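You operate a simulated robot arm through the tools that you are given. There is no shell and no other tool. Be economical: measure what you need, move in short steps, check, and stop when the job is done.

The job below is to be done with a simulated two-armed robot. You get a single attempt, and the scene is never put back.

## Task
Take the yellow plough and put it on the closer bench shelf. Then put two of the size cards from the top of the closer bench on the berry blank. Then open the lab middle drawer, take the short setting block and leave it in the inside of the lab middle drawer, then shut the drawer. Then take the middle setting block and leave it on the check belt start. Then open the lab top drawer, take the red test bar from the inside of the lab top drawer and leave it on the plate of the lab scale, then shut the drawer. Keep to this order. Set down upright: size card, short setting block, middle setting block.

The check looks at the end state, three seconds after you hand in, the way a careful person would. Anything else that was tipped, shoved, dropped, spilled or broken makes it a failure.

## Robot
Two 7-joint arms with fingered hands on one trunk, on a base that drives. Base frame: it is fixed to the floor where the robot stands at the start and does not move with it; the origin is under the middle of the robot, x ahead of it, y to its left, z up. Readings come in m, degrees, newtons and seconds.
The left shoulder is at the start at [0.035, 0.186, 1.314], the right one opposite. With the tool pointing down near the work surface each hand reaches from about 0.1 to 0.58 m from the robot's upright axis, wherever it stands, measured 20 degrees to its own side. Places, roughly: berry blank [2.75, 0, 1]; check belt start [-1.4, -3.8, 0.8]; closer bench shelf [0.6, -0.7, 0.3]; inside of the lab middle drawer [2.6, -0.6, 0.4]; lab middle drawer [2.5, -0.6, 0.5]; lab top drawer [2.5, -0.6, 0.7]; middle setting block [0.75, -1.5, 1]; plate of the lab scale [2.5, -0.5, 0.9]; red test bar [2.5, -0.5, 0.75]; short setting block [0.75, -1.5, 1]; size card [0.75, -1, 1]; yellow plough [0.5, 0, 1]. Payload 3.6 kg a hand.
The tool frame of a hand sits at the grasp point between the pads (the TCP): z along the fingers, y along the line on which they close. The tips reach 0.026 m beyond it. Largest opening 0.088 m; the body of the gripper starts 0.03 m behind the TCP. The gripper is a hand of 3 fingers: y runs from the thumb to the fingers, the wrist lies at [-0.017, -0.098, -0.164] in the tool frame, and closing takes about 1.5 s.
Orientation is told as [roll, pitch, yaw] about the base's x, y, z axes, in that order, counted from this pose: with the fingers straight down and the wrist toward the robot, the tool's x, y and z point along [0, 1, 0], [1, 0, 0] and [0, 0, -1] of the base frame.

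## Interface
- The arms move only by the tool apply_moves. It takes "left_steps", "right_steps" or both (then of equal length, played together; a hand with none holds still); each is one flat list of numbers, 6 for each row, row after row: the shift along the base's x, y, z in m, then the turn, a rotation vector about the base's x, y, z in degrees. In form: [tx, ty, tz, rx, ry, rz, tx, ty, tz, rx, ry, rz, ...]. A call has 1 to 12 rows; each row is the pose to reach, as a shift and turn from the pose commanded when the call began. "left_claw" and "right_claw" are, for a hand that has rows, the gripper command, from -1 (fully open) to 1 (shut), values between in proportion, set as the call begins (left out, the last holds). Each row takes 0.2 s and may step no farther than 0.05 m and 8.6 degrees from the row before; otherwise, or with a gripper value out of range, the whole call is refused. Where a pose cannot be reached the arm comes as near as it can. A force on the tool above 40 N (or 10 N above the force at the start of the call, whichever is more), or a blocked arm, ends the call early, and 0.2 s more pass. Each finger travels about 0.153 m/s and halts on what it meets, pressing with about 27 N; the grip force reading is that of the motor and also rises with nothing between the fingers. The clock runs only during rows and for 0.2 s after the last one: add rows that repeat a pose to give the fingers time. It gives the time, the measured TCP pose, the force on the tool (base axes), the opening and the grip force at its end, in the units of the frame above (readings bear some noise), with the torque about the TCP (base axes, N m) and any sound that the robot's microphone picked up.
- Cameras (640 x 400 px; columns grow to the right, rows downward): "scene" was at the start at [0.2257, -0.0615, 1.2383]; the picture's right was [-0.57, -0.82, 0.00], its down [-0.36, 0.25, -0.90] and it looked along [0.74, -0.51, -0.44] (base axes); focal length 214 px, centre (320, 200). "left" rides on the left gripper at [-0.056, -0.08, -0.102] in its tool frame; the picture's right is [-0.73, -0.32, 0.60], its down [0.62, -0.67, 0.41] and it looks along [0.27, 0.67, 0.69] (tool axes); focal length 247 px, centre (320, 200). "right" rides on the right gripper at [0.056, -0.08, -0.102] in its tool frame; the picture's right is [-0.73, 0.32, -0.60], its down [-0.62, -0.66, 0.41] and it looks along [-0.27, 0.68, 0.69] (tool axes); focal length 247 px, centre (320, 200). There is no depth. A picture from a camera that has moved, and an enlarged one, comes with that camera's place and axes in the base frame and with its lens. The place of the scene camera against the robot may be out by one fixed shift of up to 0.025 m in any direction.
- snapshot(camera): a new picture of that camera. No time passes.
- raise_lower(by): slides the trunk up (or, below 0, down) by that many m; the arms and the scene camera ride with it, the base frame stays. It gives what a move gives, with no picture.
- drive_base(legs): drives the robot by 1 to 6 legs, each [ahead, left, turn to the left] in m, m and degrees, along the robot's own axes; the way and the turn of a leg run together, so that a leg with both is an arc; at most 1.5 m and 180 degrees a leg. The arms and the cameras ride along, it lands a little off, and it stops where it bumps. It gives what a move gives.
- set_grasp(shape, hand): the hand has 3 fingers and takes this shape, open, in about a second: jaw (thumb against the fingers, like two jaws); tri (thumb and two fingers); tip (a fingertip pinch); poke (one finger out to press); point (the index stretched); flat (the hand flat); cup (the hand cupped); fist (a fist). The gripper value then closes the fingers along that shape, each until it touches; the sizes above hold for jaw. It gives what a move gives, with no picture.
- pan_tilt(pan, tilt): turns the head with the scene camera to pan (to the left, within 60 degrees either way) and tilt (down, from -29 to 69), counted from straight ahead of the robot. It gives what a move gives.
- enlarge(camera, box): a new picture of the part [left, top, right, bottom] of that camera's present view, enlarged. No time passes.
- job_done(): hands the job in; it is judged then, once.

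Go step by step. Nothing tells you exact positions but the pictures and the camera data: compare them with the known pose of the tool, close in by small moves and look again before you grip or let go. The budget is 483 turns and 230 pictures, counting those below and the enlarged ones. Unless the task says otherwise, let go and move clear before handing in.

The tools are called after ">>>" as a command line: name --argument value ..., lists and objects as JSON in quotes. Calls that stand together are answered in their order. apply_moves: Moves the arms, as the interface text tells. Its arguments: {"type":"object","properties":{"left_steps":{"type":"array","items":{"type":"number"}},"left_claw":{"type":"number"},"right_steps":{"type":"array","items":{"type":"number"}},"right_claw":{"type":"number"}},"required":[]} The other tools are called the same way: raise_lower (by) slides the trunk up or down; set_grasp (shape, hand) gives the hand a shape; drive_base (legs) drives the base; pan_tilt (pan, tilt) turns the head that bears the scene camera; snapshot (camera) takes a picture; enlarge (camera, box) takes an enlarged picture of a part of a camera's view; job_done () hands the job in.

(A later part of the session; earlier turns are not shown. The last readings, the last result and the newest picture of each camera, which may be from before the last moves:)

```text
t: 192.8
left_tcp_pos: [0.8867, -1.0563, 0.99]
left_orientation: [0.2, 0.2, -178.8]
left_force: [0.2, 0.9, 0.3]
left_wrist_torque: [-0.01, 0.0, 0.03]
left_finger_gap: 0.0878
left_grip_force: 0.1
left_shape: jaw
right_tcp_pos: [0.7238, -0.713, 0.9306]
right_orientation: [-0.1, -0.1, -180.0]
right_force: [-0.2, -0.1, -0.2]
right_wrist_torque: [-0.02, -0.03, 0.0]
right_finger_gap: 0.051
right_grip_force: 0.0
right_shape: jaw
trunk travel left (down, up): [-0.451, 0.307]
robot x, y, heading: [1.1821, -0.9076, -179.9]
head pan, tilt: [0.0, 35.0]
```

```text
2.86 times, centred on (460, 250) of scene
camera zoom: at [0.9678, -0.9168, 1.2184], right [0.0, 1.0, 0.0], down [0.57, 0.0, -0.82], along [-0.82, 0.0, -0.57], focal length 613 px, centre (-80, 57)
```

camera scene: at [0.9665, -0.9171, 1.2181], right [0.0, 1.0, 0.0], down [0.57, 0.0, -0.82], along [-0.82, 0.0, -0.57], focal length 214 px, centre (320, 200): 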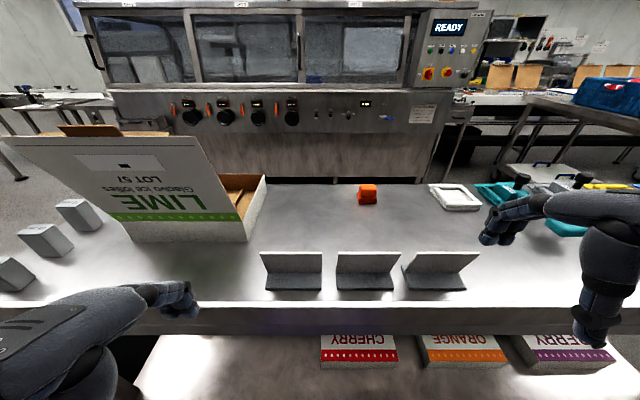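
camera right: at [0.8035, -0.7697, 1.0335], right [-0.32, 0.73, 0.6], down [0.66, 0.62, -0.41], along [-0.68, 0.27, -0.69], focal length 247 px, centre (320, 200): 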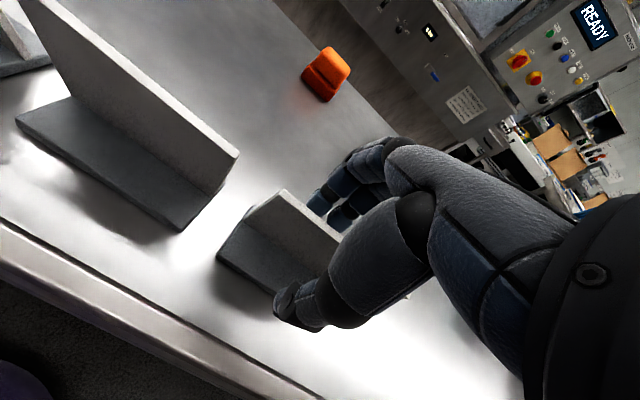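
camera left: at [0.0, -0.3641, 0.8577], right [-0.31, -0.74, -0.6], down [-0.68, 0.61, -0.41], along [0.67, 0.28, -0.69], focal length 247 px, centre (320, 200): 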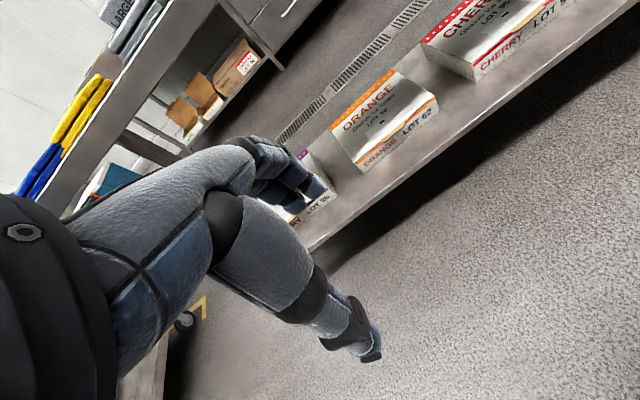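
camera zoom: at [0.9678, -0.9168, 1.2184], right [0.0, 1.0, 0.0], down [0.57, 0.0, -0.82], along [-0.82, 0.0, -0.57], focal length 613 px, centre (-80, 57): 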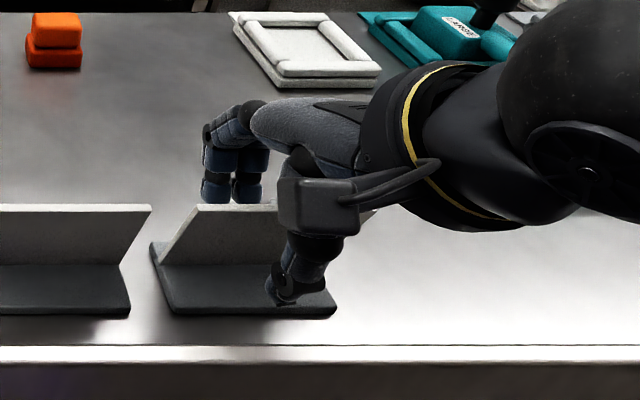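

The fingers straddle the panel. Closing.

>>> apply_moves --right_steps '[0, 0, 0, 0, 0, 0, 0, 0, 0, 0, 0, 0, 0, 0, 0, 0, 0, 0, 0, 0, 0, 0, 0, 0, 0, 0, 0, 0, 0, 0]' --right_claw 1

>>> apply_moves --right_steps '[0, 0, 0.02, 0, 0, 0, 0, 0, 0.04, 0, 0, 0, 0, 0, 0.07, 0, 0, 0]'

>>> enlarge --camera "scene" --box '[380, 140, 540, 320]'

>>> snapshot --camera "right"

```text
t: 194.0
left_tcp_pos: [0.8866, -1.057, 0.9904]
left_orientation: [0.2, 0.2, -178.8]
left_force: [-0.8, -0.2, -0.2]
left_wrist_torque: [-0.01, 0.0, 0.0]
left_finger_gap: 0.0881
left_grip_force: 0.1
left_shape: jaw
right_tcp_pos: [0.7233, -0.7126, 0.9312]
right_orientation: [0.1, 0.0, -180.0]
right_force: [0.4, 0.1, 1.3]
right_wrist_torque: [0.0, 0.04, -0.04]
right_finger_gap: 0.0009
right_grip_force: 27.3
right_shape: jaw
trunk travel left (down, up): [-0.451, 0.307]
robot x, y, heading: [1.1848, -0.9073, -179.8]
head pan, tilt: [0.0, 35.0]
```

```text
t: 194.8
left_tcp_pos: [0.8867, -1.0568, 0.99]
left_orientation: [0.2, 0.2, -178.8]
left_force: [-0.2, 0.3, -0.4]
left_wrist_torque: [0.0, -0.01, -0.02]
left_finger_gap: 0.0877
left_grip_force: 0.1
left_shape: jaw
right_tcp_pos: [0.7229, -0.7134, 1.0011]
right_orientation: [0.0, 0.0, -180.0]
right_force: [-0.2, 0.2, -0.7]
right_wrist_torque: [0.01, -0.02, 0.01]
right_finger_gap: 0.0013
right_grip_force: 27.2
right_shape: jaw
trunk travel left (down, up): [-0.451, 0.307]
robot x, y, heading: [1.1831, -0.9068, -180.0]
head pan, tilt: [0.0, 35.0]
```

```text
2.22 times, centred on (460, 230) of scene
camera zoom: at [0.9676, -0.9171, 1.2183], right [0.0, 1.0, 0.0], down [0.57, 0.0, -0.82], along [-0.82, 0.0, -0.57], focal length 477 px, centre (9, 133)
```

zoom: 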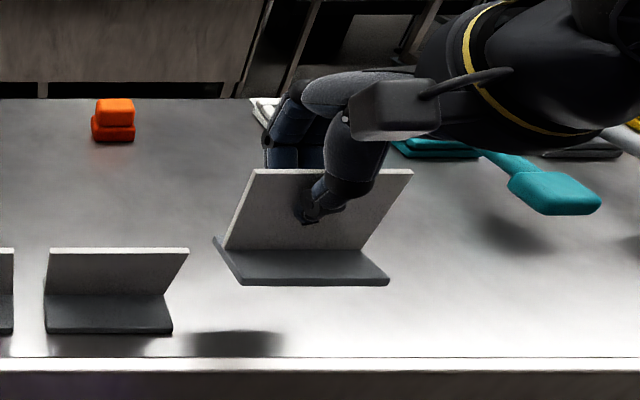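

```text
120 pictures are left
camera right: at [0.8028, -0.7694, 1.1036], right [-0.32, 0.73, 0.6], down [0.66, 0.62, -0.41], along [-0.68, 0.27, -0.69], focal length 247 px, centre (320, 200)
```

right: 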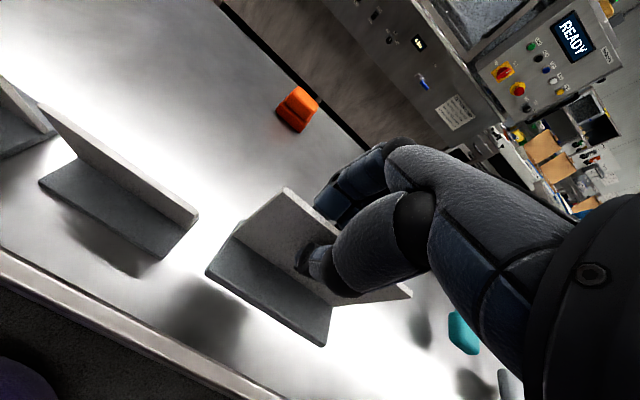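

SMALL is held. I'll lift and pull it back over the aisle, then shift the base so the left hand lines up with MID.

>>> apply_moves --right_steps '[0, 0, 0.03, 0, 0, 0, 0.03, 0, 0.05, 0, 0, 0, 0.06, 0, 0.06, 0, 0, 0, 0.09, 0, 0.07, 0, 0, 0, 0.12, 0, 0.07, 0, 0, 0, 0.15, 0, 0.07, 0, 0, 0]' --left_steps '[0, 0, 0.01, 0, 0, 0, 0, 0, 0.02, 0, 0, 0, 0, 0, 0.03, 0, 0, 0, 0, 0, 0.04, 0, 0, 0, 0, 0, 0.05, 0, 0, -1, 0, 0, 0.05, 0, 0, -1.2]' --left_claw -0.15

>>> drive_base --legs '[[0, -0.224, 0]]'

>>> snapshot --camera "left"

>>> snapshot --camera "scene"

```text
t: 196.2
left_tcp_pos: [0.864, -1.0446, 1.028]
left_orientation: [0.3, 0.2, -180.0]
left_force: [-0.1, 0.3, 0.2]
left_wrist_torque: [-0.02, 0.02, 0.01]
left_finger_gap: 0.0512
left_grip_force: 0.0
left_shape: jaw
left hand out of reach, approached as far as the arm can: row 1, 2, 3, 4, 5, 6
right_tcp_pos: [0.8312, -0.725, 1.0564]
right_orientation: [0.0, 0.0, -180.0]
right_force: [-0.6, -0.3, -1.4]
right_wrist_torque: [0.0, 0.01, -0.01]
right_finger_gap: 0.0009
right_grip_force: 27.2
right_shape: jaw
right hand out of reach, approached as far as the arm can: row 5, 6
trunk travel left (down, up): [-0.451, 0.307]
robot x, y, heading: [1.1819, -0.9104, -180.0]
head pan, tilt: [0.0, 35.0]
```

```text
t: 197.9
left_tcp_pos: [0.8637, -0.819, 1.0274]
left_orientation: [0.3, 0.2, -179.9]
left_force: [-0.4, 0.1, -0.1]
left_wrist_torque: [0.02, -0.01, 0.03]
left_finger_gap: 0.0512
left_grip_force: 0.0
left_shape: jaw
right_tcp_pos: [0.8296, -0.5003, 1.0564]
right_orientation: [0.2, -0.1, -179.9]
right_force: [0.2, 0.6, 0.4]
right_wrist_torque: [-0.02, 0.02, 0.04]
right_finger_gap: 0.0008
right_grip_force: 27.2
right_shape: jaw
trunk travel left (down, up): [-0.451, 0.307]
robot x, y, heading: [1.1787, -0.6885, -179.9]
head pan, tilt: [0.0, 35.0]
```

```text
119 pictures are left
camera left: at [0.9429, -0.764, 1.128], right [0.32, 0.73, -0.6], down [0.67, -0.62, -0.41], along [-0.67, -0.27, -0.69], focal length 247 px, centre (320, 200)
```

left: 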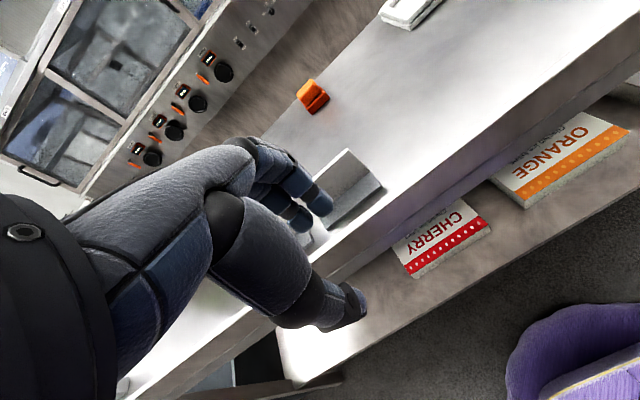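

```text
118 pictures are left
camera scene: at [0.9675, -0.6917, 1.2183], right [0.0, 1.0, 0.0], down [0.57, 0.0, -0.82], along [-0.82, 0.0, -0.57], focal length 214 px, centre (320, 200)
```

scene: 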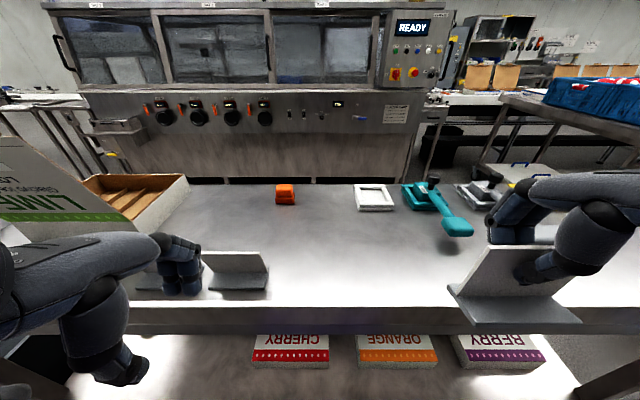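

MID sits at about [0.722, -0.833]. Moving the left hand above it.

>>> apply_moves --left_steps '[-0.035, -0.004, 0, 0, 0, 0, -0.07, -0.008, 0, 0, 0, 0, -0.105, -0.012, 0, 0, 0, 0, -0.139, -0.015, 0, 0, 0, 0, -0.139, -0.015, -0.028, 0, 0, 0]'

>>> snapshot --camera "left"

>>> enlarge --camera "scene" --box '[120, 180, 300, 320]'

```text
t: 199.1
left_tcp_pos: [0.7244, -0.8365, 0.9995]
left_orientation: [0.2, 0.2, -179.9]
left_force: [-1.3, -0.4, 1.0]
left_wrist_torque: [0.01, 0.01, -0.01]
left_finger_gap: 0.051
left_grip_force: 0.1
left_shape: jaw
right_tcp_pos: [0.8313, -0.5012, 1.0574]
right_orientation: [0.1, 0.1, -179.9]
right_force: [0.7, -0.3, -0.6]
right_wrist_torque: [0.0, -0.03, -0.04]
right_finger_gap: 0.0009
right_grip_force: 26.9
right_shape: jaw
trunk travel left (down, up): [-0.451, 0.307]
robot x, y, heading: [1.1858, -0.6868, -179.8]
head pan, tilt: [0.0, 35.0]
```

```text
117 pictures are left
camera left: at [0.8033, -0.7811, 1.0997], right [0.32, 0.73, -0.6], down [0.67, -0.62, -0.41], along [-0.67, -0.27, -0.69], focal length 247 px, centre (320, 200)
```

left: 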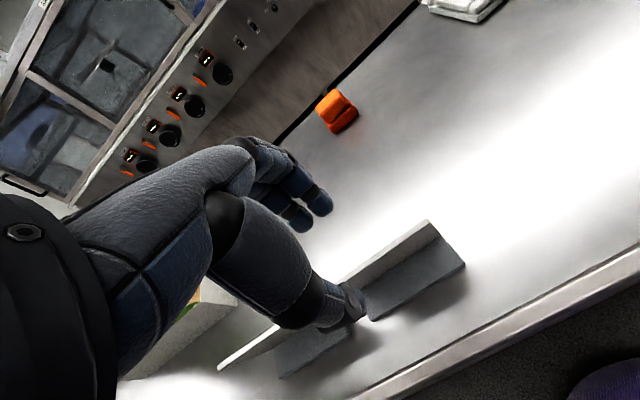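

```text
2.86 times, centred on (210, 250) of scene
camera zoom: at [0.968, -0.6932, 1.2184], right [0.0, 1.0, 0.0], down [0.57, 0.0, -0.82], along [-0.82, 0.0, -0.57], focal length 613 px, centre (634, 57)
```

zoom: 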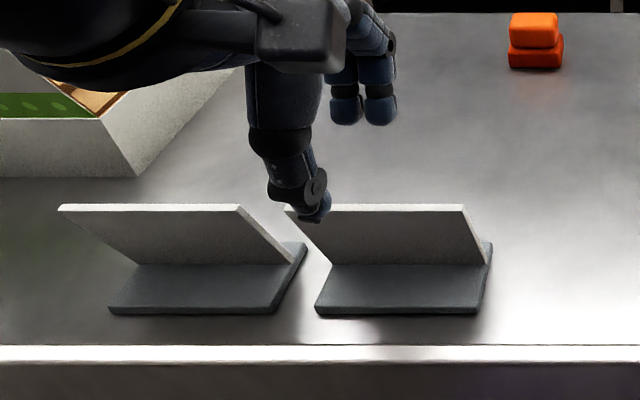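

MID's centre is nearer y -0.848; shifting 12 mm and descending.

>>> apply_moves --left_steps '[-0.001, -0.012, 0, 0, 0, 0, -0.001, -0.012, -0.03, 0, 0, 0, -0.001, -0.012, -0.05, 0, 0, 0, -0.001, -0.012, -0.067, 0, 0, 0]'

>>> enlarge --camera "scene" --box '[120, 180, 300, 320]'

>>> snapshot --camera "left"

```text
t: 200.1
left_tcp_pos: [0.7232, -0.8484, 0.9313]
left_orientation: [0.2, 0.2, -179.9]
left_force: [0.3, 0.0, -0.7]
left_wrist_torque: [-0.01, 0.01, -0.01]
left_finger_gap: 0.0512
left_grip_force: 0.0
left_shape: jaw
right_tcp_pos: [0.8305, -0.5011, 1.057]
right_orientation: [0.0, 0.0, -180.0]
right_force: [-0.5, 0.5, -0.9]
right_wrist_torque: [0.04, 0.0, 0.03]
right_finger_gap: 0.001
right_grip_force: 26.9
right_shape: jaw
trunk travel left (down, up): [-0.451, 0.307]
robot x, y, heading: [1.1862, -0.683, -180.0]
head pan, tilt: [0.0, 35.0]
```

```text
2.86 times, centred on (210, 250) of scene
camera zoom: at [0.9675, -0.693, 1.2183], right [0.0, 1.0, 0.0], down [0.57, 0.0, -0.82], along [-0.82, 0.0, -0.57], focal length 613 px, centre (634, 57)
```

zoom: 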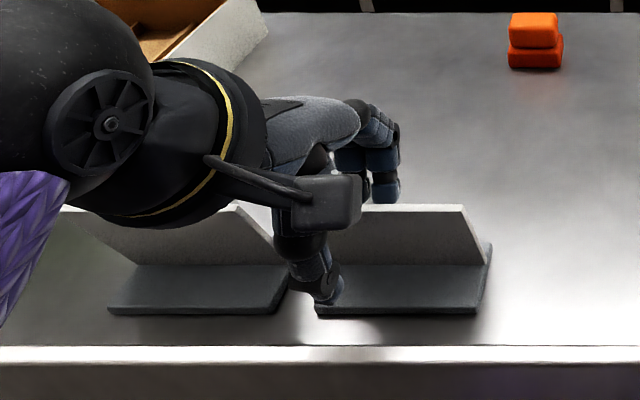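

```text
114 pictures are left
camera left: at [0.8027, -0.7933, 1.0325], right [0.32, 0.73, -0.6], down [0.67, -0.62, -0.41], along [-0.67, -0.27, -0.69], focal length 247 px, centre (320, 200)
```

left: 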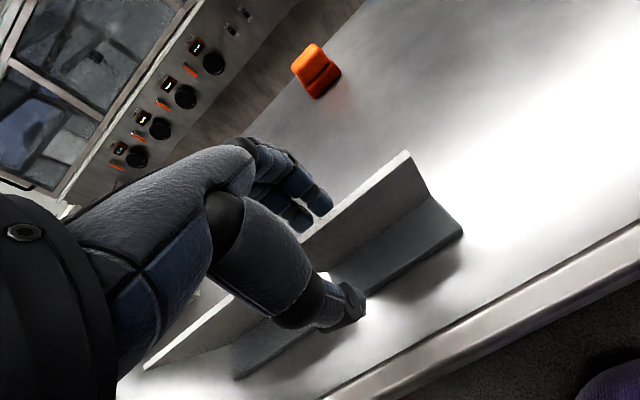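

Shifting 13 mm right for a more central grip, then closing.

>>> apply_moves --left_steps '[0, 0.013, 0, 0, 0, 0, 0, 0.013, 0, 0, 0, 0]'

>>> apply_moves --left_steps '[0, 0, 0, 0, 0, 0, 0, 0, 0, 0, 0, 0, 0, 0, 0, 0, 0, 0, 0, 0, 0, 0, 0, 0, 0, 0, 0, 0, 0, 0]' --left_claw 1

>>> apply_moves --left_steps '[0, 0, 0.02, 0, 0, 0, 0, 0, 0.04, 0, 0, 0, 0, 0, 0.07, 0, 0, 0, 0, 0, 0.1, 0, 0, 0]'

>>> snapshot --camera "scene"

```text
t: 200.7
left_tcp_pos: [0.7233, -0.8343, 0.932]
left_orientation: [0.2, 0.1, -179.9]
left_force: [0.6, 0.6, -0.1]
left_wrist_torque: [-0.02, -0.01, 0.0]
left_finger_gap: 0.0508
left_grip_force: 0.1
left_shape: jaw
right_tcp_pos: [0.8296, -0.5019, 1.0572]
right_orientation: [0.0, -0.1, -179.9]
right_force: [-0.1, 0.5, -0.8]
right_wrist_torque: [0.01, 0.03, -0.03]
right_finger_gap: 0.001
right_grip_force: 26.8
right_shape: jaw
trunk travel left (down, up): [-0.451, 0.307]
robot x, y, heading: [1.1844, -0.6867, -179.8]
head pan, tilt: [0.0, 35.0]
```

```text
t: 201.9
left_tcp_pos: [0.7237, -0.8355, 0.9325]
left_orientation: [0.3, 0.3, -179.9]
left_force: [-0.2, 0.2, 1.3]
left_wrist_torque: [0.02, 0.06, 0.02]
left_finger_gap: 0.001
left_grip_force: 26.6
left_shape: jaw
right_tcp_pos: [0.8288, -0.5012, 1.0567]
right_orientation: [0.0, 0.1, -179.9]
right_force: [0.8, 0.4, 0.2]
right_wrist_torque: [0.0, 0.01, 0.04]
right_finger_gap: 0.0009
right_grip_force: 27.4
right_shape: jaw
trunk travel left (down, up): [-0.451, 0.307]
robot x, y, heading: [1.1807, -0.6821, -179.7]
head pan, tilt: [0.0, 35.0]
```

```text
t: 202.9
left_tcp_pos: [0.7254, -0.837, 1.0313]
left_orientation: [0.3, 0.3, -180.0]
left_force: [-0.1, 0.6, -0.7]
left_wrist_torque: [0.0, -0.03, -0.01]
left_finger_gap: 0.0011
left_grip_force: 26.4
left_shape: jaw
right_tcp_pos: [0.8299, -0.5019, 1.0561]
right_orientation: [0.0, 0.0, -179.9]
right_force: [-0.3, 0.8, -1.0]
right_wrist_torque: [-0.01, 0.01, 0.02]
right_finger_gap: 0.0012
right_grip_force: 27.3
right_shape: jaw
trunk travel left (down, up): [-0.451, 0.307]
robot x, y, heading: [1.1813, -0.6862, -179.8]
head pan, tilt: [0.0, 35.0]
```

```text
113 pictures are left
camera scene: at [0.9674, -0.693, 1.2183], right [0.0, 1.0, 0.0], down [0.57, 0.0, -0.82], along [-0.82, 0.0, -0.57], focal length 214 px, centre (320, 200)
```

scene: 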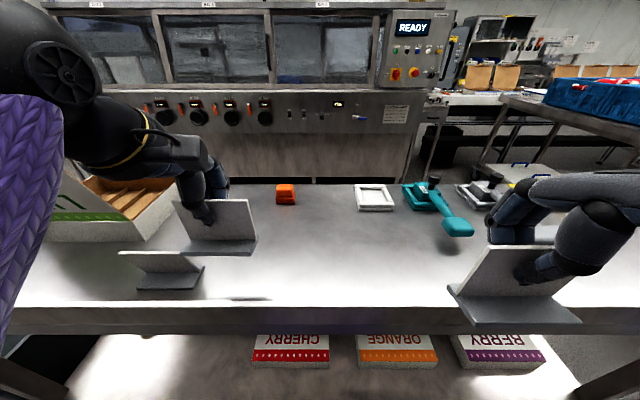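

Both cards are held upright. Backing off and turning round to face the lab bench.

>>> drive_base --legs '[[-0.36, 0, 0], [0, 0, 90], [0, 0, 90]]'

>>> pan_tilt --pan 15 --tilt 25

>>> snapshot --camera "scene"

```text
t: 212.8
left_tcp_pos: [2.0082, -0.5529, 1.0314]
left_orientation: [0.3, 0.2, -2.6]
left_force: [0.3, 0.3, -0.3]
left_wrist_torque: [-0.03, 0.03, 0.03]
left_finger_gap: 0.0012
left_grip_force: 26.7
left_shape: jaw
right_tcp_pos: [1.887, -0.8829, 1.0559]
right_orientation: [0.1, 0.1, -2.5]
right_force: [0.1, -0.1, -0.9]
right_wrist_torque: [0.0, 0.01, -0.01]
right_finger_gap: 0.0011
right_grip_force: 26.9
right_shape: jaw
trunk travel left (down, up): [-0.451, 0.307]
robot x, y, heading: [1.5427, -0.6851, -2.1]
head pan, tilt: [0.0, 35.0]
```

```text
t: 213.5
left_tcp_pos: [2.0081, -0.5545, 1.031]
left_orientation: [0.2, 0.1, -2.5]
left_force: [-0.6, -0.4, -0.7]
left_wrist_torque: [-0.01, -0.01, 0.0]
left_finger_gap: 0.0012
left_grip_force: 27.4
left_shape: jaw
right_tcp_pos: [1.8866, -0.8828, 1.057]
right_orientation: [0.1, 0.0, -2.5]
right_force: [-0.1, 0.8, -1.1]
right_wrist_torque: [0.0, 0.0, -0.01]
right_finger_gap: 0.001
right_grip_force: 26.7
right_shape: jaw
trunk travel left (down, up): [-0.451, 0.307]
robot x, y, heading: [1.5445, -0.6876, -2.2]
head pan, tilt: [15.0, 25.0]
```

```text
112 pictures are left
camera scene: at [1.7833, -0.6796, 1.234], right [0.22, -0.98, 0.0], down [-0.41, -0.09, -0.91], along [0.88, 0.2, -0.42], focal length 214 px, centre (320, 200)
```

scene: 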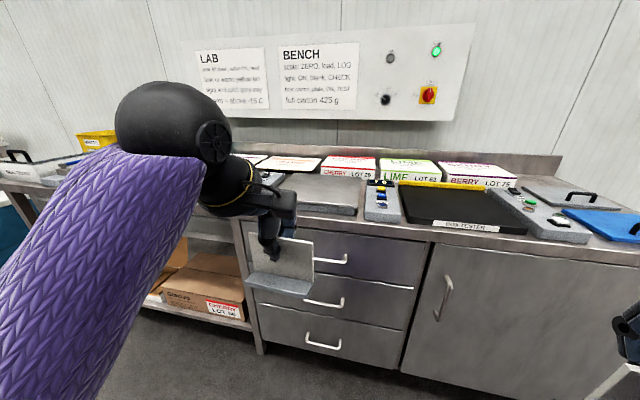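

Coloured carton blanks lie along the lab bench's back. I need to identify the berry one; I'll zoom first.

>>> enlarge --camera "scene" --box '[220, 130, 420, 230]'

>>> enlarge --camera "scene" --box '[400, 140, 640, 250]'

```text
3.20 times, centred on (320, 180) of scene
camera zoom: at [1.7833, -0.6796, 1.234], right [0.22, -0.98, 0.0], down [-0.41, -0.09, -0.91], along [0.88, 0.2, -0.42], focal length 686 px, centre (320, 264)
```

zoom: 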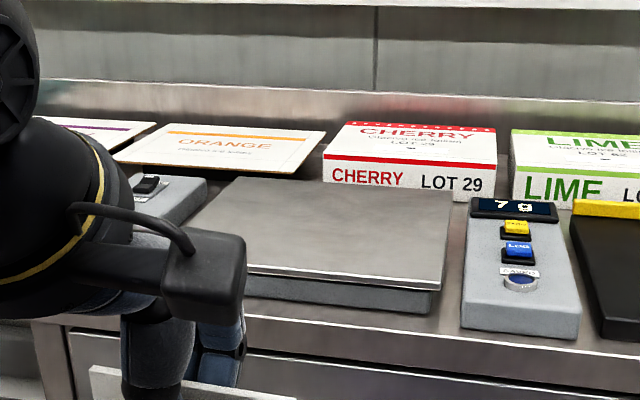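

```text
2.67 times, centred on (520, 195) of scene
camera zoom: at [1.7833, -0.6796, 1.234], right [0.22, -0.98, 0.0], down [-0.41, -0.09, -0.91], along [0.88, 0.2, -0.42], focal length 572 px, centre (-213, 213)
```

zoom: 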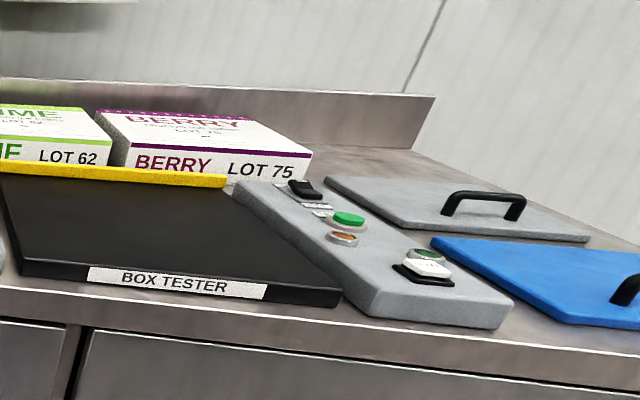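

The flat sheet with a purple stripe left of ORANGE is the berry blank; the scale plate with its "78" display is in front. I'll move left to face the berry blank.

>>> drive_base --legs '[[0, 0.62, 2.1]]'

>>> pan_tilt --pan 0 --tilt 25

>>> snapshot --camera "scene"

```text
t: 217.0
left_tcp_pos: [2.0216, 0.0784, 1.0305]
left_orientation: [0.1, 0.2, -0.8]
left_force: [1.1, 1.1, -0.7]
left_wrist_torque: [0.01, -0.02, -0.02]
left_finger_gap: 0.0009
left_grip_force: 26.9
left_shape: jaw
right_tcp_pos: [1.9111, -0.2539, 1.0565]
right_orientation: [-0.1, 0.1, -0.8]
right_force: [0.0, 0.0, -0.9]
right_wrist_torque: [0.0, 0.0, 0.01]
right_finger_gap: 0.0009
right_grip_force: 27.5
right_shape: jaw
trunk travel left (down, up): [-0.451, 0.307]
robot x, y, heading: [1.5607, -0.0654, -1.1]
head pan, tilt: [15.0, 25.0]
```

```text
t: 217.8
left_tcp_pos: [2.0219, 0.0778, 1.0306]
left_orientation: [0.1, 0.2, -0.8]
left_force: [1.2, -0.2, -1.2]
left_wrist_torque: [-0.01, 0.0, 0.03]
left_finger_gap: 0.001
left_grip_force: 26.7
left_shape: jaw
right_tcp_pos: [1.9108, -0.2537, 1.0575]
right_orientation: [0.0, 0.0, -0.8]
right_force: [0.0, 0.1, 0.1]
right_wrist_torque: [0.01, 0.0, 0.01]
right_finger_gap: 0.001
right_grip_force: 26.8
right_shape: jaw
trunk travel left (down, up): [-0.451, 0.307]
robot x, y, heading: [1.5596, -0.0666, -0.7]
head pan, tilt: [0.0, 25.0]
```

```text
109 pictures are left
camera scene: at [1.8033, -0.079, 1.2341], right [-0.01, -1.0, 0.0], down [-0.42, 0.01, -0.91], along [0.91, -0.01, -0.42], focal length 214 px, centre (320, 200)
```

scene: 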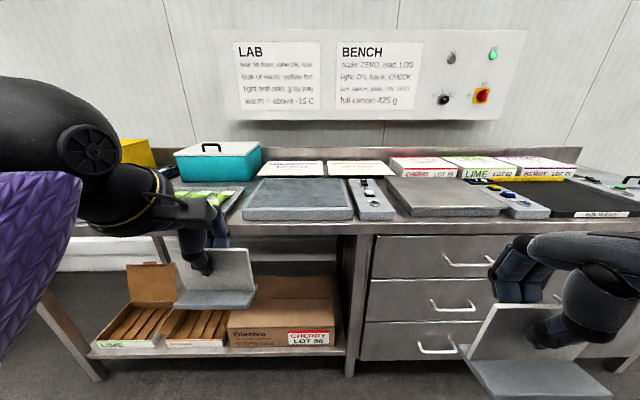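

>>> enlarge --camera "scene" --box '[240, 140, 420, 230]'

```text
3.56 times, centred on (330, 185) of scene
camera zoom: at [1.8033, -0.079, 1.2341], right [-0.01, -1.0, 0.0], down [-0.42, 0.01, -0.91], along [0.91, -0.01, -0.42], focal length 763 px, centre (284, 253)
```

zoom: 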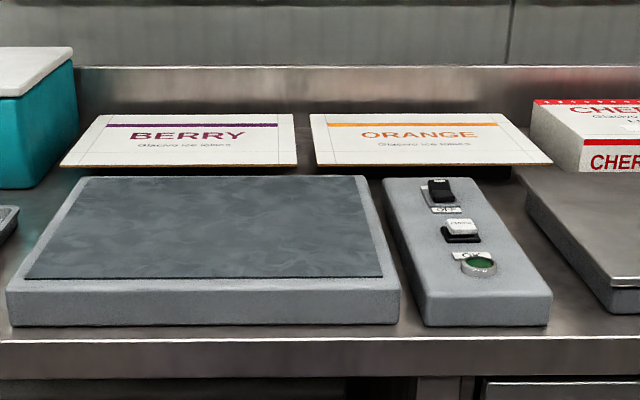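

The berry blank spans about x 2.66–2.91, y -0.09 to 0.18. I'll raise the trunk for clearance and approach.

>>> raise_lower --by 0.08

>>> drive_base --legs '[[0.46, 0.03, 0.7]]'

>>> pan_tilt --pan 0 --tilt 35

>>> snapshot --camera "scene"

>>> snapshot --camera "left"

```text
t: 218.9
left_tcp_pos: [2.0206, 0.0789, 1.1111]
left_orientation: [0.2, 0.3, -0.7]
left_force: [-0.5, 0.7, -0.2]
left_wrist_torque: [0.02, -0.04, 0.0]
left_finger_gap: 0.001
left_grip_force: 26.7
left_shape: jaw
right_tcp_pos: [1.9111, -0.2545, 1.136]
right_orientation: [0.0, 0.1, -0.7]
right_force: [-0.5, 0.2, -0.4]
right_wrist_torque: [0.0, 0.04, -0.02]
right_finger_gap: 0.0006
right_grip_force: 27.0
right_shape: jaw
trunk travel left (down, up): [-0.531, 0.227]
robot x, y, heading: [1.5605, -0.0699, -1.0]
head pan, tilt: [0.0, 25.0]
```

```text
t: 221.7
left_tcp_pos: [2.4697, 0.1112, 1.1113]
left_orientation: [0.2, 0.3, 0.1]
left_force: [-0.3, 0.2, 0.0]
left_wrist_torque: [-0.01, 0.02, 0.02]
left_finger_gap: 0.0011
left_grip_force: 27.4
left_shape: jaw
right_tcp_pos: [2.3643, -0.2219, 1.1376]
right_orientation: [0.0, 0.1, 0.1]
right_force: [0.2, 0.9, -0.7]
right_wrist_torque: [0.02, 0.02, 0.0]
right_finger_gap: 0.0011
right_grip_force: 26.8
right_shape: jaw
trunk travel left (down, up): [-0.531, 0.227]
robot x, y, heading: [2.0154, -0.0402, 0.2]
head pan, tilt: [0.0, 25.0]
```

```text
t: 222.4
left_tcp_pos: [2.469, 0.1125, 1.1106]
left_orientation: [0.2, 0.2, 0.1]
left_force: [-0.2, 0.0, -0.9]
left_wrist_torque: [0.02, 0.02, -0.01]
left_finger_gap: 0.0012
left_grip_force: 26.6
left_shape: jaw
right_tcp_pos: [2.3644, -0.2215, 1.1351]
right_orientation: [0.0, 0.0, 0.0]
right_force: [-0.3, -0.3, -0.5]
right_wrist_torque: [-0.01, 0.01, -0.02]
right_finger_gap: 0.001
right_grip_force: 26.9
right_shape: jaw
trunk travel left (down, up): [-0.531, 0.227]
robot x, y, heading: [2.0095, -0.0399, 0.3]
head pan, tilt: [0.0, 35.0]
```

```text
107 pictures are left
camera scene: at [2.2444, -0.0484, 1.3015], right [0.0, -1.0, 0.0], down [-0.57, 0.0, -0.82], along [0.82, 0.0, -0.57], focal length 214 px, centre (320, 200)
```

scene: 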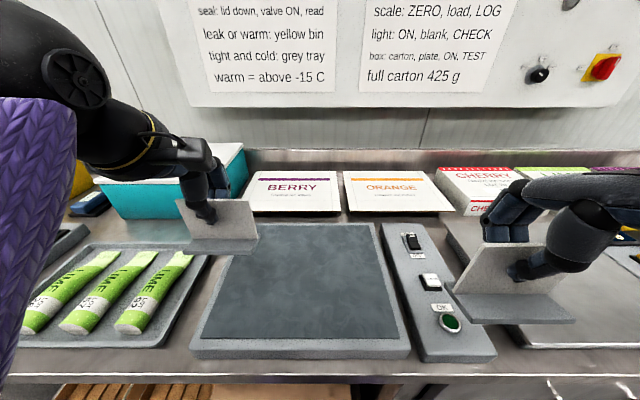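

```text
106 pictures are left
camera left: at [2.3891, 0.0543, 1.2124], right [-0.32, -0.73, -0.6], down [-0.67, 0.62, -0.41], along [0.67, 0.27, -0.69], focal length 247 px, centre (320, 200)
```

left: 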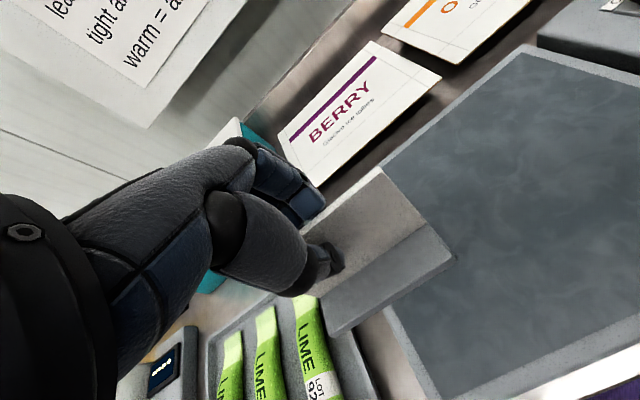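

The blank is farther back than thought: front edge near x 2.77, z about 0.88. I must get close; I'll check base clearance below first.

>>> pan_tilt --pan 0 --tilt 69

>>> snapshot --camera "scene"

```text
t: 223.4
left_tcp_pos: [2.469, 0.1129, 1.1102]
left_orientation: [0.3, 0.2, 0.0]
left_force: [0.1, -0.2, -1.0]
left_wrist_torque: [-0.01, -0.01, 0.01]
left_finger_gap: 0.0009
left_grip_force: 26.4
left_shape: jaw
right_tcp_pos: [2.3635, -0.222, 1.137]
right_orientation: [0.0, 0.0, 0.2]
right_force: [-0.3, 0.3, -0.8]
right_wrist_torque: [-0.01, 0.06, -0.03]
right_finger_gap: 0.0011
right_grip_force: 27.0
right_shape: jaw
trunk travel left (down, up): [-0.531, 0.227]
robot x, y, heading: [2.0083, -0.0383, -0.1]
head pan, tilt: [0.0, 68.8]
```

```text
105 pictures are left
camera scene: at [2.2125, -0.0484, 1.2578], right [0.0, -1.0, 0.0], down [-0.93, 0.0, -0.36], along [0.36, 0.0, -0.93], focal length 214 px, centre (320, 200)
```

scene: 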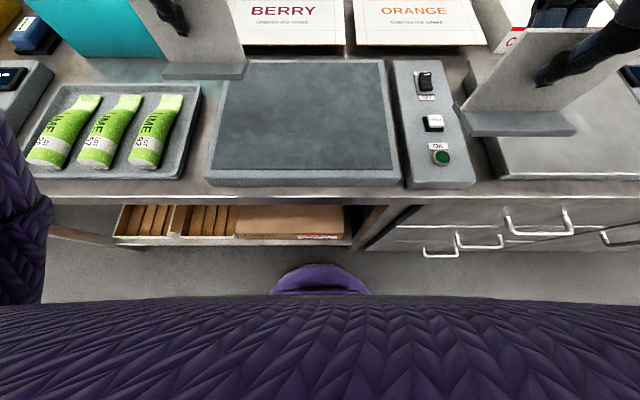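

There's about 8 cm to spare. I'll creep forward 6 cm, shift so the left shoulder lines up, and extend the left arm high above the blank.

>>> drive_base --legs '[[0.06, -0.07, 0]]'

>>> apply_moves --left_steps '[0.04, 0, 0, 0, 0, 0, 0.08, 0, 0, 0, 0, 0, 0.12, 0, 0, 0, 0, 0, 0.16, 0, 0, 0, 0, 0, 0.2, 0, 0, 0, 0, 0, 0.24, 0, 0, 0, 0, 0, 0.28, 0, 0, 0, 0, 0, 0.31, 0, 0, 0, 0, 0]'

>>> pan_tilt --pan 0 --tilt 35

>>> snapshot --camera "scene"

```text
t: 224.5
left_tcp_pos: [2.5298, 0.0415, 1.1103]
left_orientation: [0.4, 0.3, 0.2]
left_force: [0.3, -0.6, 0.1]
left_wrist_torque: [0.05, 0.03, 0.0]
left_finger_gap: 0.001
left_grip_force: 27.4
left_shape: jaw
right_tcp_pos: [2.4246, -0.293, 1.1357]
right_orientation: [0.1, 0.1, 0.2]
right_force: [0.2, -0.2, 0.0]
right_wrist_torque: [0.05, 0.0, 0.0]
right_finger_gap: 0.001
right_grip_force: 26.7
right_shape: jaw
trunk travel left (down, up): [-0.531, 0.227]
robot x, y, heading: [2.0723, -0.1119, 0.2]
head pan, tilt: [0.0, 68.8]
```

```text
t: 226.3
left_tcp_pos: [2.7815, 0.0455, 1.1165]
left_orientation: [0.2, 0.2, 0.1]
left_force: [0.5, 0.5, -1.0]
left_wrist_torque: [0.0, 0.01, 0.03]
left_finger_gap: 0.0009
left_grip_force: 26.5
left_shape: jaw
left hand out of reach, approached as far as the arm can: row 7, 8
right_tcp_pos: [2.4236, -0.2915, 1.1357]
right_orientation: [0.0, 0.1, 0.1]
right_force: [0.1, 0.4, 0.3]
right_wrist_torque: [0.0, 0.0, -0.02]
right_finger_gap: 0.0012
right_grip_force: 26.6
right_shape: jaw
trunk travel left (down, up): [-0.531, 0.227]
robot x, y, heading: [2.0701, -0.1111, 0.2]
head pan, tilt: [0.0, 68.8]
```

```text
t: 227.3
left_tcp_pos: [2.7823, 0.0469, 1.1151]
left_orientation: [0.3, 0.2, 0.1]
left_force: [-0.3, 0.6, -0.2]
left_wrist_torque: [-0.03, 0.01, 0.0]
left_finger_gap: 0.0009
left_grip_force: 26.7
left_shape: jaw
right_tcp_pos: [2.4227, -0.2925, 1.1371]
right_orientation: [0.0, 0.0, 0.1]
right_force: [-0.3, 0.3, 0.1]
right_wrist_torque: [0.02, 0.01, -0.02]
right_finger_gap: 0.0012
right_grip_force: 27.1
right_shape: jaw
trunk travel left (down, up): [-0.531, 0.227]
robot x, y, heading: [2.0719, -0.1117, 0.0]
head pan, tilt: [0.0, 35.0]
```

```text
104 pictures are left
camera scene: at [2.3045, -0.1184, 1.3013], right [0.0, -1.0, 0.0], down [-0.57, 0.0, -0.82], along [0.82, 0.0, -0.57], focal length 214 px, centre (320, 200)
```

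scene: 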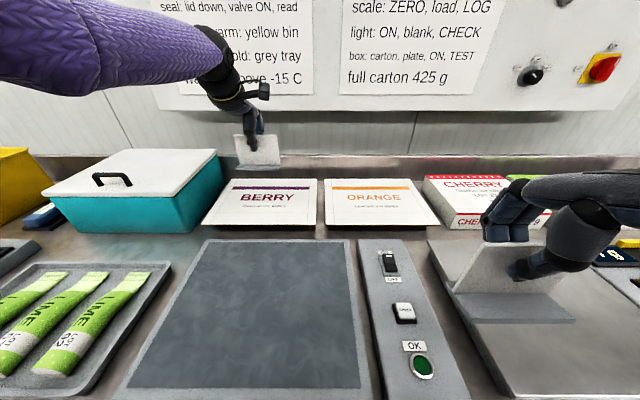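

The left arm reaches x 2.78 here. I'll creep 2 cm closer, align the shoulder and lower the trunk while raising the arm to gain reach.

>>> drive_base --legs '[[0.022, 0.04, 0]]'

>>> raise_lower --by -0.06

>>> apply_moves --left_steps '[0, 0.005, 0.02, 0, 0, 0, 0.01, 0.01, 0.04, 0, 0, 0, 0.02, 0.015, 0.05, 0, 0, 0, 0.03, 0.02, 0.05, 0, 0, 0, 0.04, 0.025, 0.05, 0, 0, 0]'

```text
t: 228.3
left_tcp_pos: [2.7978, 0.0794, 1.1164]
left_orientation: [0.3, 0.2, -0.1]
left_force: [-0.3, 0.4, 0.6]
left_wrist_torque: [0.03, -0.04, -0.01]
left_finger_gap: 0.0011
left_grip_force: 26.9
left_shape: jaw
right_tcp_pos: [2.4387, -0.2583, 1.1351]
right_orientation: [0.0, -0.1, -0.2]
right_force: [0.0, -0.8, 0.1]
right_wrist_torque: [0.0, 0.0, 0.04]
right_finger_gap: 0.001
right_grip_force: 26.5
right_shape: jaw
trunk travel left (down, up): [-0.531, 0.227]
robot x, y, heading: [2.0859, -0.0688, -0.3]
head pan, tilt: [0.0, 35.0]
stopped in leg 1: the robot was blocked; the commanded pose is now the measured one
```

```text
t: 229.3
left_tcp_pos: [2.7989, 0.079, 1.0556]
left_orientation: [0.2, 0.3, -0.2]
left_force: [-0.1, 1.1, -0.4]
left_wrist_torque: [0.03, 0.02, 0.01]
left_finger_gap: 0.0009
left_grip_force: 27.5
left_shape: jaw
right_tcp_pos: [2.4386, -0.2573, 1.0756]
right_orientation: [0.1, 0.0, -0.2]
right_force: [0.1, -0.6, -1.2]
right_wrist_torque: [0.0, -0.01, 0.06]
right_finger_gap: 0.0007
right_grip_force: 26.6
right_shape: jaw
trunk travel left (down, up): [-0.471, 0.287]
robot x, y, heading: [2.0901, -0.0722, -0.2]
head pan, tilt: [0.0, 35.0]
```

```text
t: 230.5
left_tcp_pos: [2.8153, 0.1059, 1.1076]
left_orientation: [0.3, 0.2, -0.2]
left_force: [0.5, 0.3, -0.5]
left_wrist_torque: [0.0, 0.03, -0.01]
left_finger_gap: 0.0007
left_grip_force: 27.2
left_shape: jaw
left hand out of reach, approached as far as the arm can: row 3, 4, 5
right_tcp_pos: [2.439, -0.2576, 1.0763]
right_orientation: [0.0, 0.0, -0.1]
right_force: [1.3, 0.0, 0.1]
right_wrist_torque: [-0.01, -0.01, 0.0]
right_finger_gap: 0.0011
right_grip_force: 26.9
right_shape: jaw
trunk travel left (down, up): [-0.471, 0.287]
robot x, y, heading: [2.0878, -0.073, -0.6]
head pan, tilt: [0.0, 35.0]
```

The base just touched the shelf and stopped; reach is now x 2.815. Before lowering the trunk, I raise the right hand so its card stays clear of the scale.

>>> apply_moves --right_steps '[-0.01, 0, 0.03, 0, 0, 0, -0.02, 0, 0.06, 0, 0, 0, -0.03, 0, 0.09, 0, 0, 0, -0.03, 0, 0.12, 0, 0, 0, -0.03, 0, 0.15, 0, 0, 0, -0.03, 0, 0.18, 0, 0, 0]'

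>>> snapshot --camera "scene"

>>> snapshot --camera "left"

```text
t: 231.9
left_tcp_pos: [2.8155, 0.1048, 1.1067]
left_orientation: [0.3, 0.2, -0.1]
left_force: [0.5, 0.6, -0.7]
left_wrist_torque: [-0.02, 0.02, 0.0]
left_finger_gap: 0.0009
left_grip_force: 26.9
left_shape: jaw
right_tcp_pos: [2.4413, -0.256, 1.0945]
right_orientation: [-0.1, 0.0, -0.2]
right_force: [-0.4, 0.5, -1.6]
right_wrist_torque: [-0.02, 0.02, 0.0]
right_finger_gap: 0.0007
right_grip_force: 27.2
right_shape: jaw
right hand out of reach, approached as far as the arm can: row 1, 2, 3, 4, 5, 6
trunk travel left (down, up): [-0.471, 0.287]
robot x, y, heading: [2.0868, -0.0726, -0.1]
head pan, tilt: [0.0, 35.0]
```

```text
103 pictures are left
camera scene: at [2.3245, -0.0832, 1.2392], right [-0.01, -1.0, 0.0], down [-0.57, 0.0, -0.82], along [0.82, 0.0, -0.57], focal length 214 px, centre (320, 200)
```

scene: 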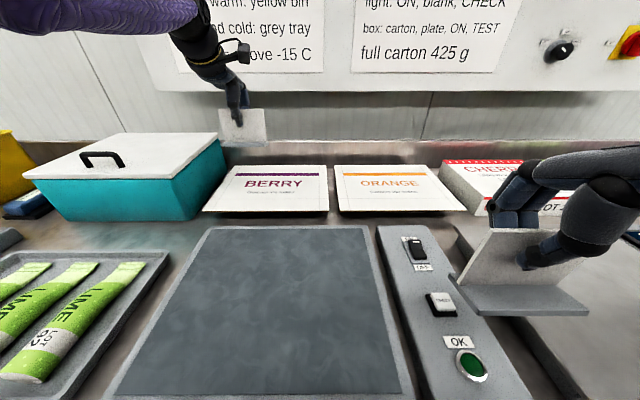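

```text
102 pictures are left
camera left: at [2.735, 0.0471, 1.2078], right [-0.32, -0.73, -0.6], down [-0.67, 0.63, -0.41], along [0.67, 0.27, -0.69], focal length 247 px, centre (320, 200)
```

left: 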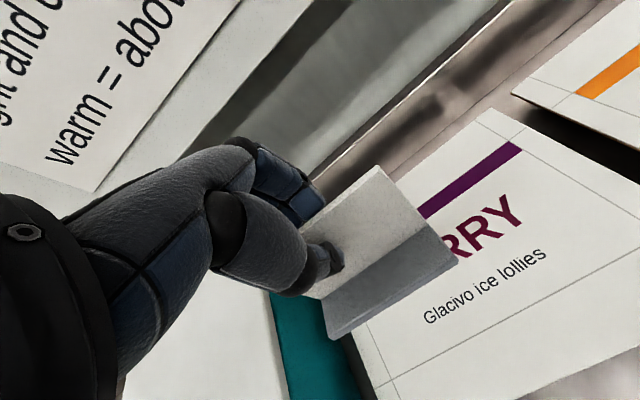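

The left card is well over the berry blank. I'll pull the right hand back in front of the bench so that the trunk can be lowered.

>>> apply_moves --right_steps '[-0.04, -0.02, 0, 0, 0, 0, -0.08, -0.04, 0, 0, 0, 0, -0.11, -0.06, 0, 0, 0, 0, -0.14, -0.08, 0, 0, 0, 0, -0.17, -0.1, 0, 0, 0, 0, -0.19, -0.12, 0, 0, 0, 0]' --left_steps '[0, -0.004, 0, 0, 0, 0, 0, -0.008, 0, 0, 0, 0, 0, -0.012, 0, 0, 0, 0, 0, -0.016, 0, 0, 0, 0, 0, -0.02, 0, 0, 0, 0, 0, -0.02, 0, 0, 0, 0]'

>>> snapshot --camera "right"

```text
t: 233.3
left_tcp_pos: [2.8102, 0.0852, 1.1093]
left_orientation: [0.2, 0.2, -0.1]
left_force: [-0.4, -0.3, -0.8]
left_wrist_torque: [0.06, 0.0, 0.0]
left_finger_gap: 0.0008
left_grip_force: 27.3
left_shape: jaw
right_tcp_pos: [2.3226, -0.4694, 1.0157]
right_orientation: [0.1, -0.2, 0.0]
right_force: [-0.7, -0.6, -0.8]
right_wrist_torque: [-0.01, 0.02, -0.03]
right_finger_gap: 0.0008
right_grip_force: 27.4
right_shape: jaw
right hand out of reach, approached as far as the arm can: row 1, 2, 3, 4, 5, 6
trunk travel left (down, up): [-0.471, 0.287]
robot x, y, heading: [2.0864, -0.0695, -0.3]
head pan, tilt: [0.0, 35.0]
```

```text
101 pictures are left
camera right: at [2.2411, -0.4133, 1.1176], right [0.32, -0.74, 0.6], down [-0.67, -0.62, -0.41], along [0.68, -0.27, -0.69], focal length 247 px, centre (320, 200)
```

right: 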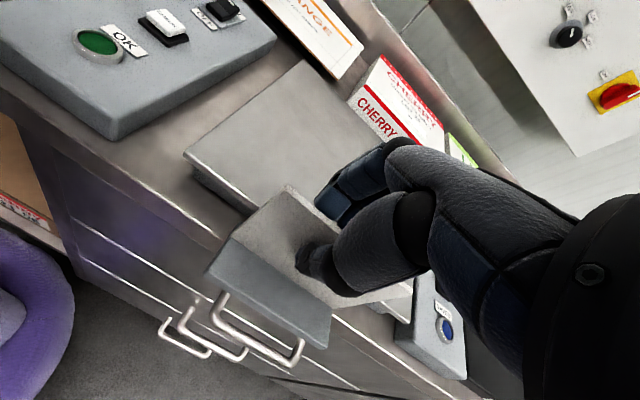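

Better idea: place both cards together – extend the right hand over the blank too and lower the trunk once. First bring the right hand back up and inward, and the left slightly inward.

>>> apply_moves --right_steps '[0, 0.03, 0.02, 0, 0, 0, 0.01, 0.07, 0.04, 0, 0, 0, 0.03, 0.11, 0.06, 0, 0, 0, 0.06, 0.15, 0.08, 0, 0, 0, 0.09, 0.19, 0.09, 0, 0, 0, 0.12, 0.22, 0.095, 0, 0, 0]' --left_steps '[0, -0.01, 0, 0, 0, 0, 0, -0.02, 0, 0, 0, 0, 0, -0.03, 0, 0, 0, 0, 0, -0.04, 0, 0, 0, 0, 0, -0.05, 0, 0, 0, 0, 0, -0.06, 0, 0, 0, 0]'

>>> apply_moves --right_steps '[0.04, 0.005, 0, 0, 0, 0, 0.08, 0.01, 0, 0, 0, 0, 0.12, 0.02, 0, 0, 0, 0, 0.16, 0.03, 0, 0, 0, 0, 0.2, 0.04, 0, 0, 0, 0, 0.24, 0.05, 0, 0, 0, 0]'

>>> snapshot --camera "scene"

```text
refused: row 4 steps farther than a row can; nothing moved
```

```text
t: 234.7
left_tcp_pos: [2.8143, 0.0846, 1.1063]
left_orientation: [0.3, 0.3, -0.2]
left_force: [0.1, 0.1, -0.4]
left_wrist_torque: [0.03, -0.02, 0.01]
left_finger_gap: 0.0009
left_grip_force: 27.1
left_shape: jaw
right_tcp_pos: [2.5596, -0.421, 1.0119]
right_orientation: [0.0, 0.1, -0.3]
right_force: [0.8, -0.9, -0.2]
right_wrist_torque: [-0.02, -0.03, -0.03]
right_finger_gap: 0.0011
right_grip_force: 27.1
right_shape: jaw
trunk travel left (down, up): [-0.471, 0.287]
robot x, y, heading: [2.0868, -0.0716, -0.3]
head pan, tilt: [0.0, 35.0]
```

```text
100 pictures are left
camera scene: at [2.3255, -0.0829, 1.239], right [-0.01, -1.0, 0.0], down [-0.57, 0.0, -0.82], along [0.82, 0.0, -0.57], focal length 214 px, centre (320, 200)
```

scene: 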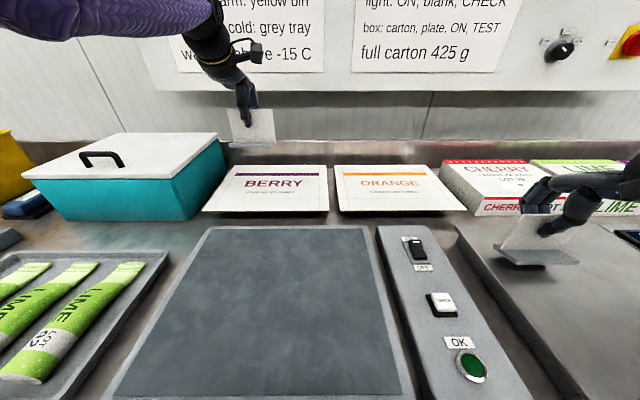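

Second part ran safely. Now up and inward, then forward.

>>> apply_moves --right_steps '[0, 0.035, 0.02, 0, 0, 0, 0, 0.07, 0.04, 0, 0, 0, 0.01, 0.11, 0.06, 0, 0, 0, 0.02, 0.15, 0.075, 0, 0, 0, 0.03, 0.19, 0.085, 0, 0, 0, 0.05, 0.225, 0.095, 0, 0, 0, 0.08, 0.25, 0.095, 0, 0, 0, 0.12, 0.265, 0.095, 0, 0, 0, 0.16, 0.265, 0.095, 0, 0, 0, 0.2, 0.265, 0.095, 0, 0, 0, 0.24, 0.265, 0.095, 0, 0, 0]' --left_steps '[0, -0.006, 0, 0, 0, 0, 0, -0.012, 0, 0, 0, 0, 0, -0.018, 0, 0, 0, 0, 0, -0.024, 0, 0, 0, 0, 0, -0.03, 0, 0, 0, 0, 0, -0.036, 0, 0, 0, 0, 0, -0.042, 0, 0, 0, 0, 0, -0.048, 0, 0, 0, 0, 0, -0.054, 0, 0, 0, 0, 0, -0.06, 0, 0, 0, 0, 0, -0.06, 0, 0, 0, 0]'

>>> snapshot --camera "scene"

```text
t: 237.1
left_tcp_pos: [2.8009, 0.0298, 1.1073]
left_orientation: [0.2, 0.2, -0.1]
left_force: [-0.3, 0.3, -1.1]
left_wrist_torque: [-0.01, -0.03, -0.06]
left_finger_gap: 0.0007
left_grip_force: 27.1
left_shape: jaw
left hand out of reach, approached as far as the arm can: row 2, 3, 4, 5, 6, 7, 8, 9, 10, 11
right_tcp_pos: [2.7929, -0.1533, 1.1044]
right_orientation: [0.0, 0.1, -0.2]
right_force: [-0.3, 0.1, -3.0]
right_wrist_torque: [0.02, -0.06, -0.02]
right_finger_gap: 0.0007
right_grip_force: 27.0
right_shape: jaw
right hand out of reach, approached as far as the arm can: row 11
trunk travel left (down, up): [-0.471, 0.287]
robot x, y, heading: [2.0875, -0.0733, -0.1]
head pan, tilt: [0.0, 35.0]
```

```text
99 pictures are left
camera scene: at [2.3237, -0.0816, 1.2392], right [0.0, -1.0, 0.0], down [-0.57, 0.0, -0.82], along [0.82, 0.0, -0.57], focal length 214 px, centre (320, 200)
```

scene: 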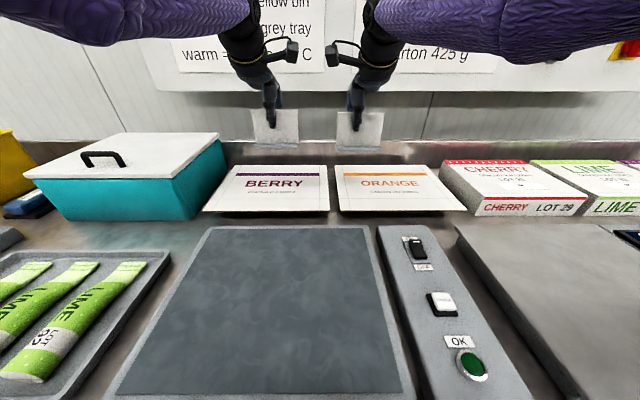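

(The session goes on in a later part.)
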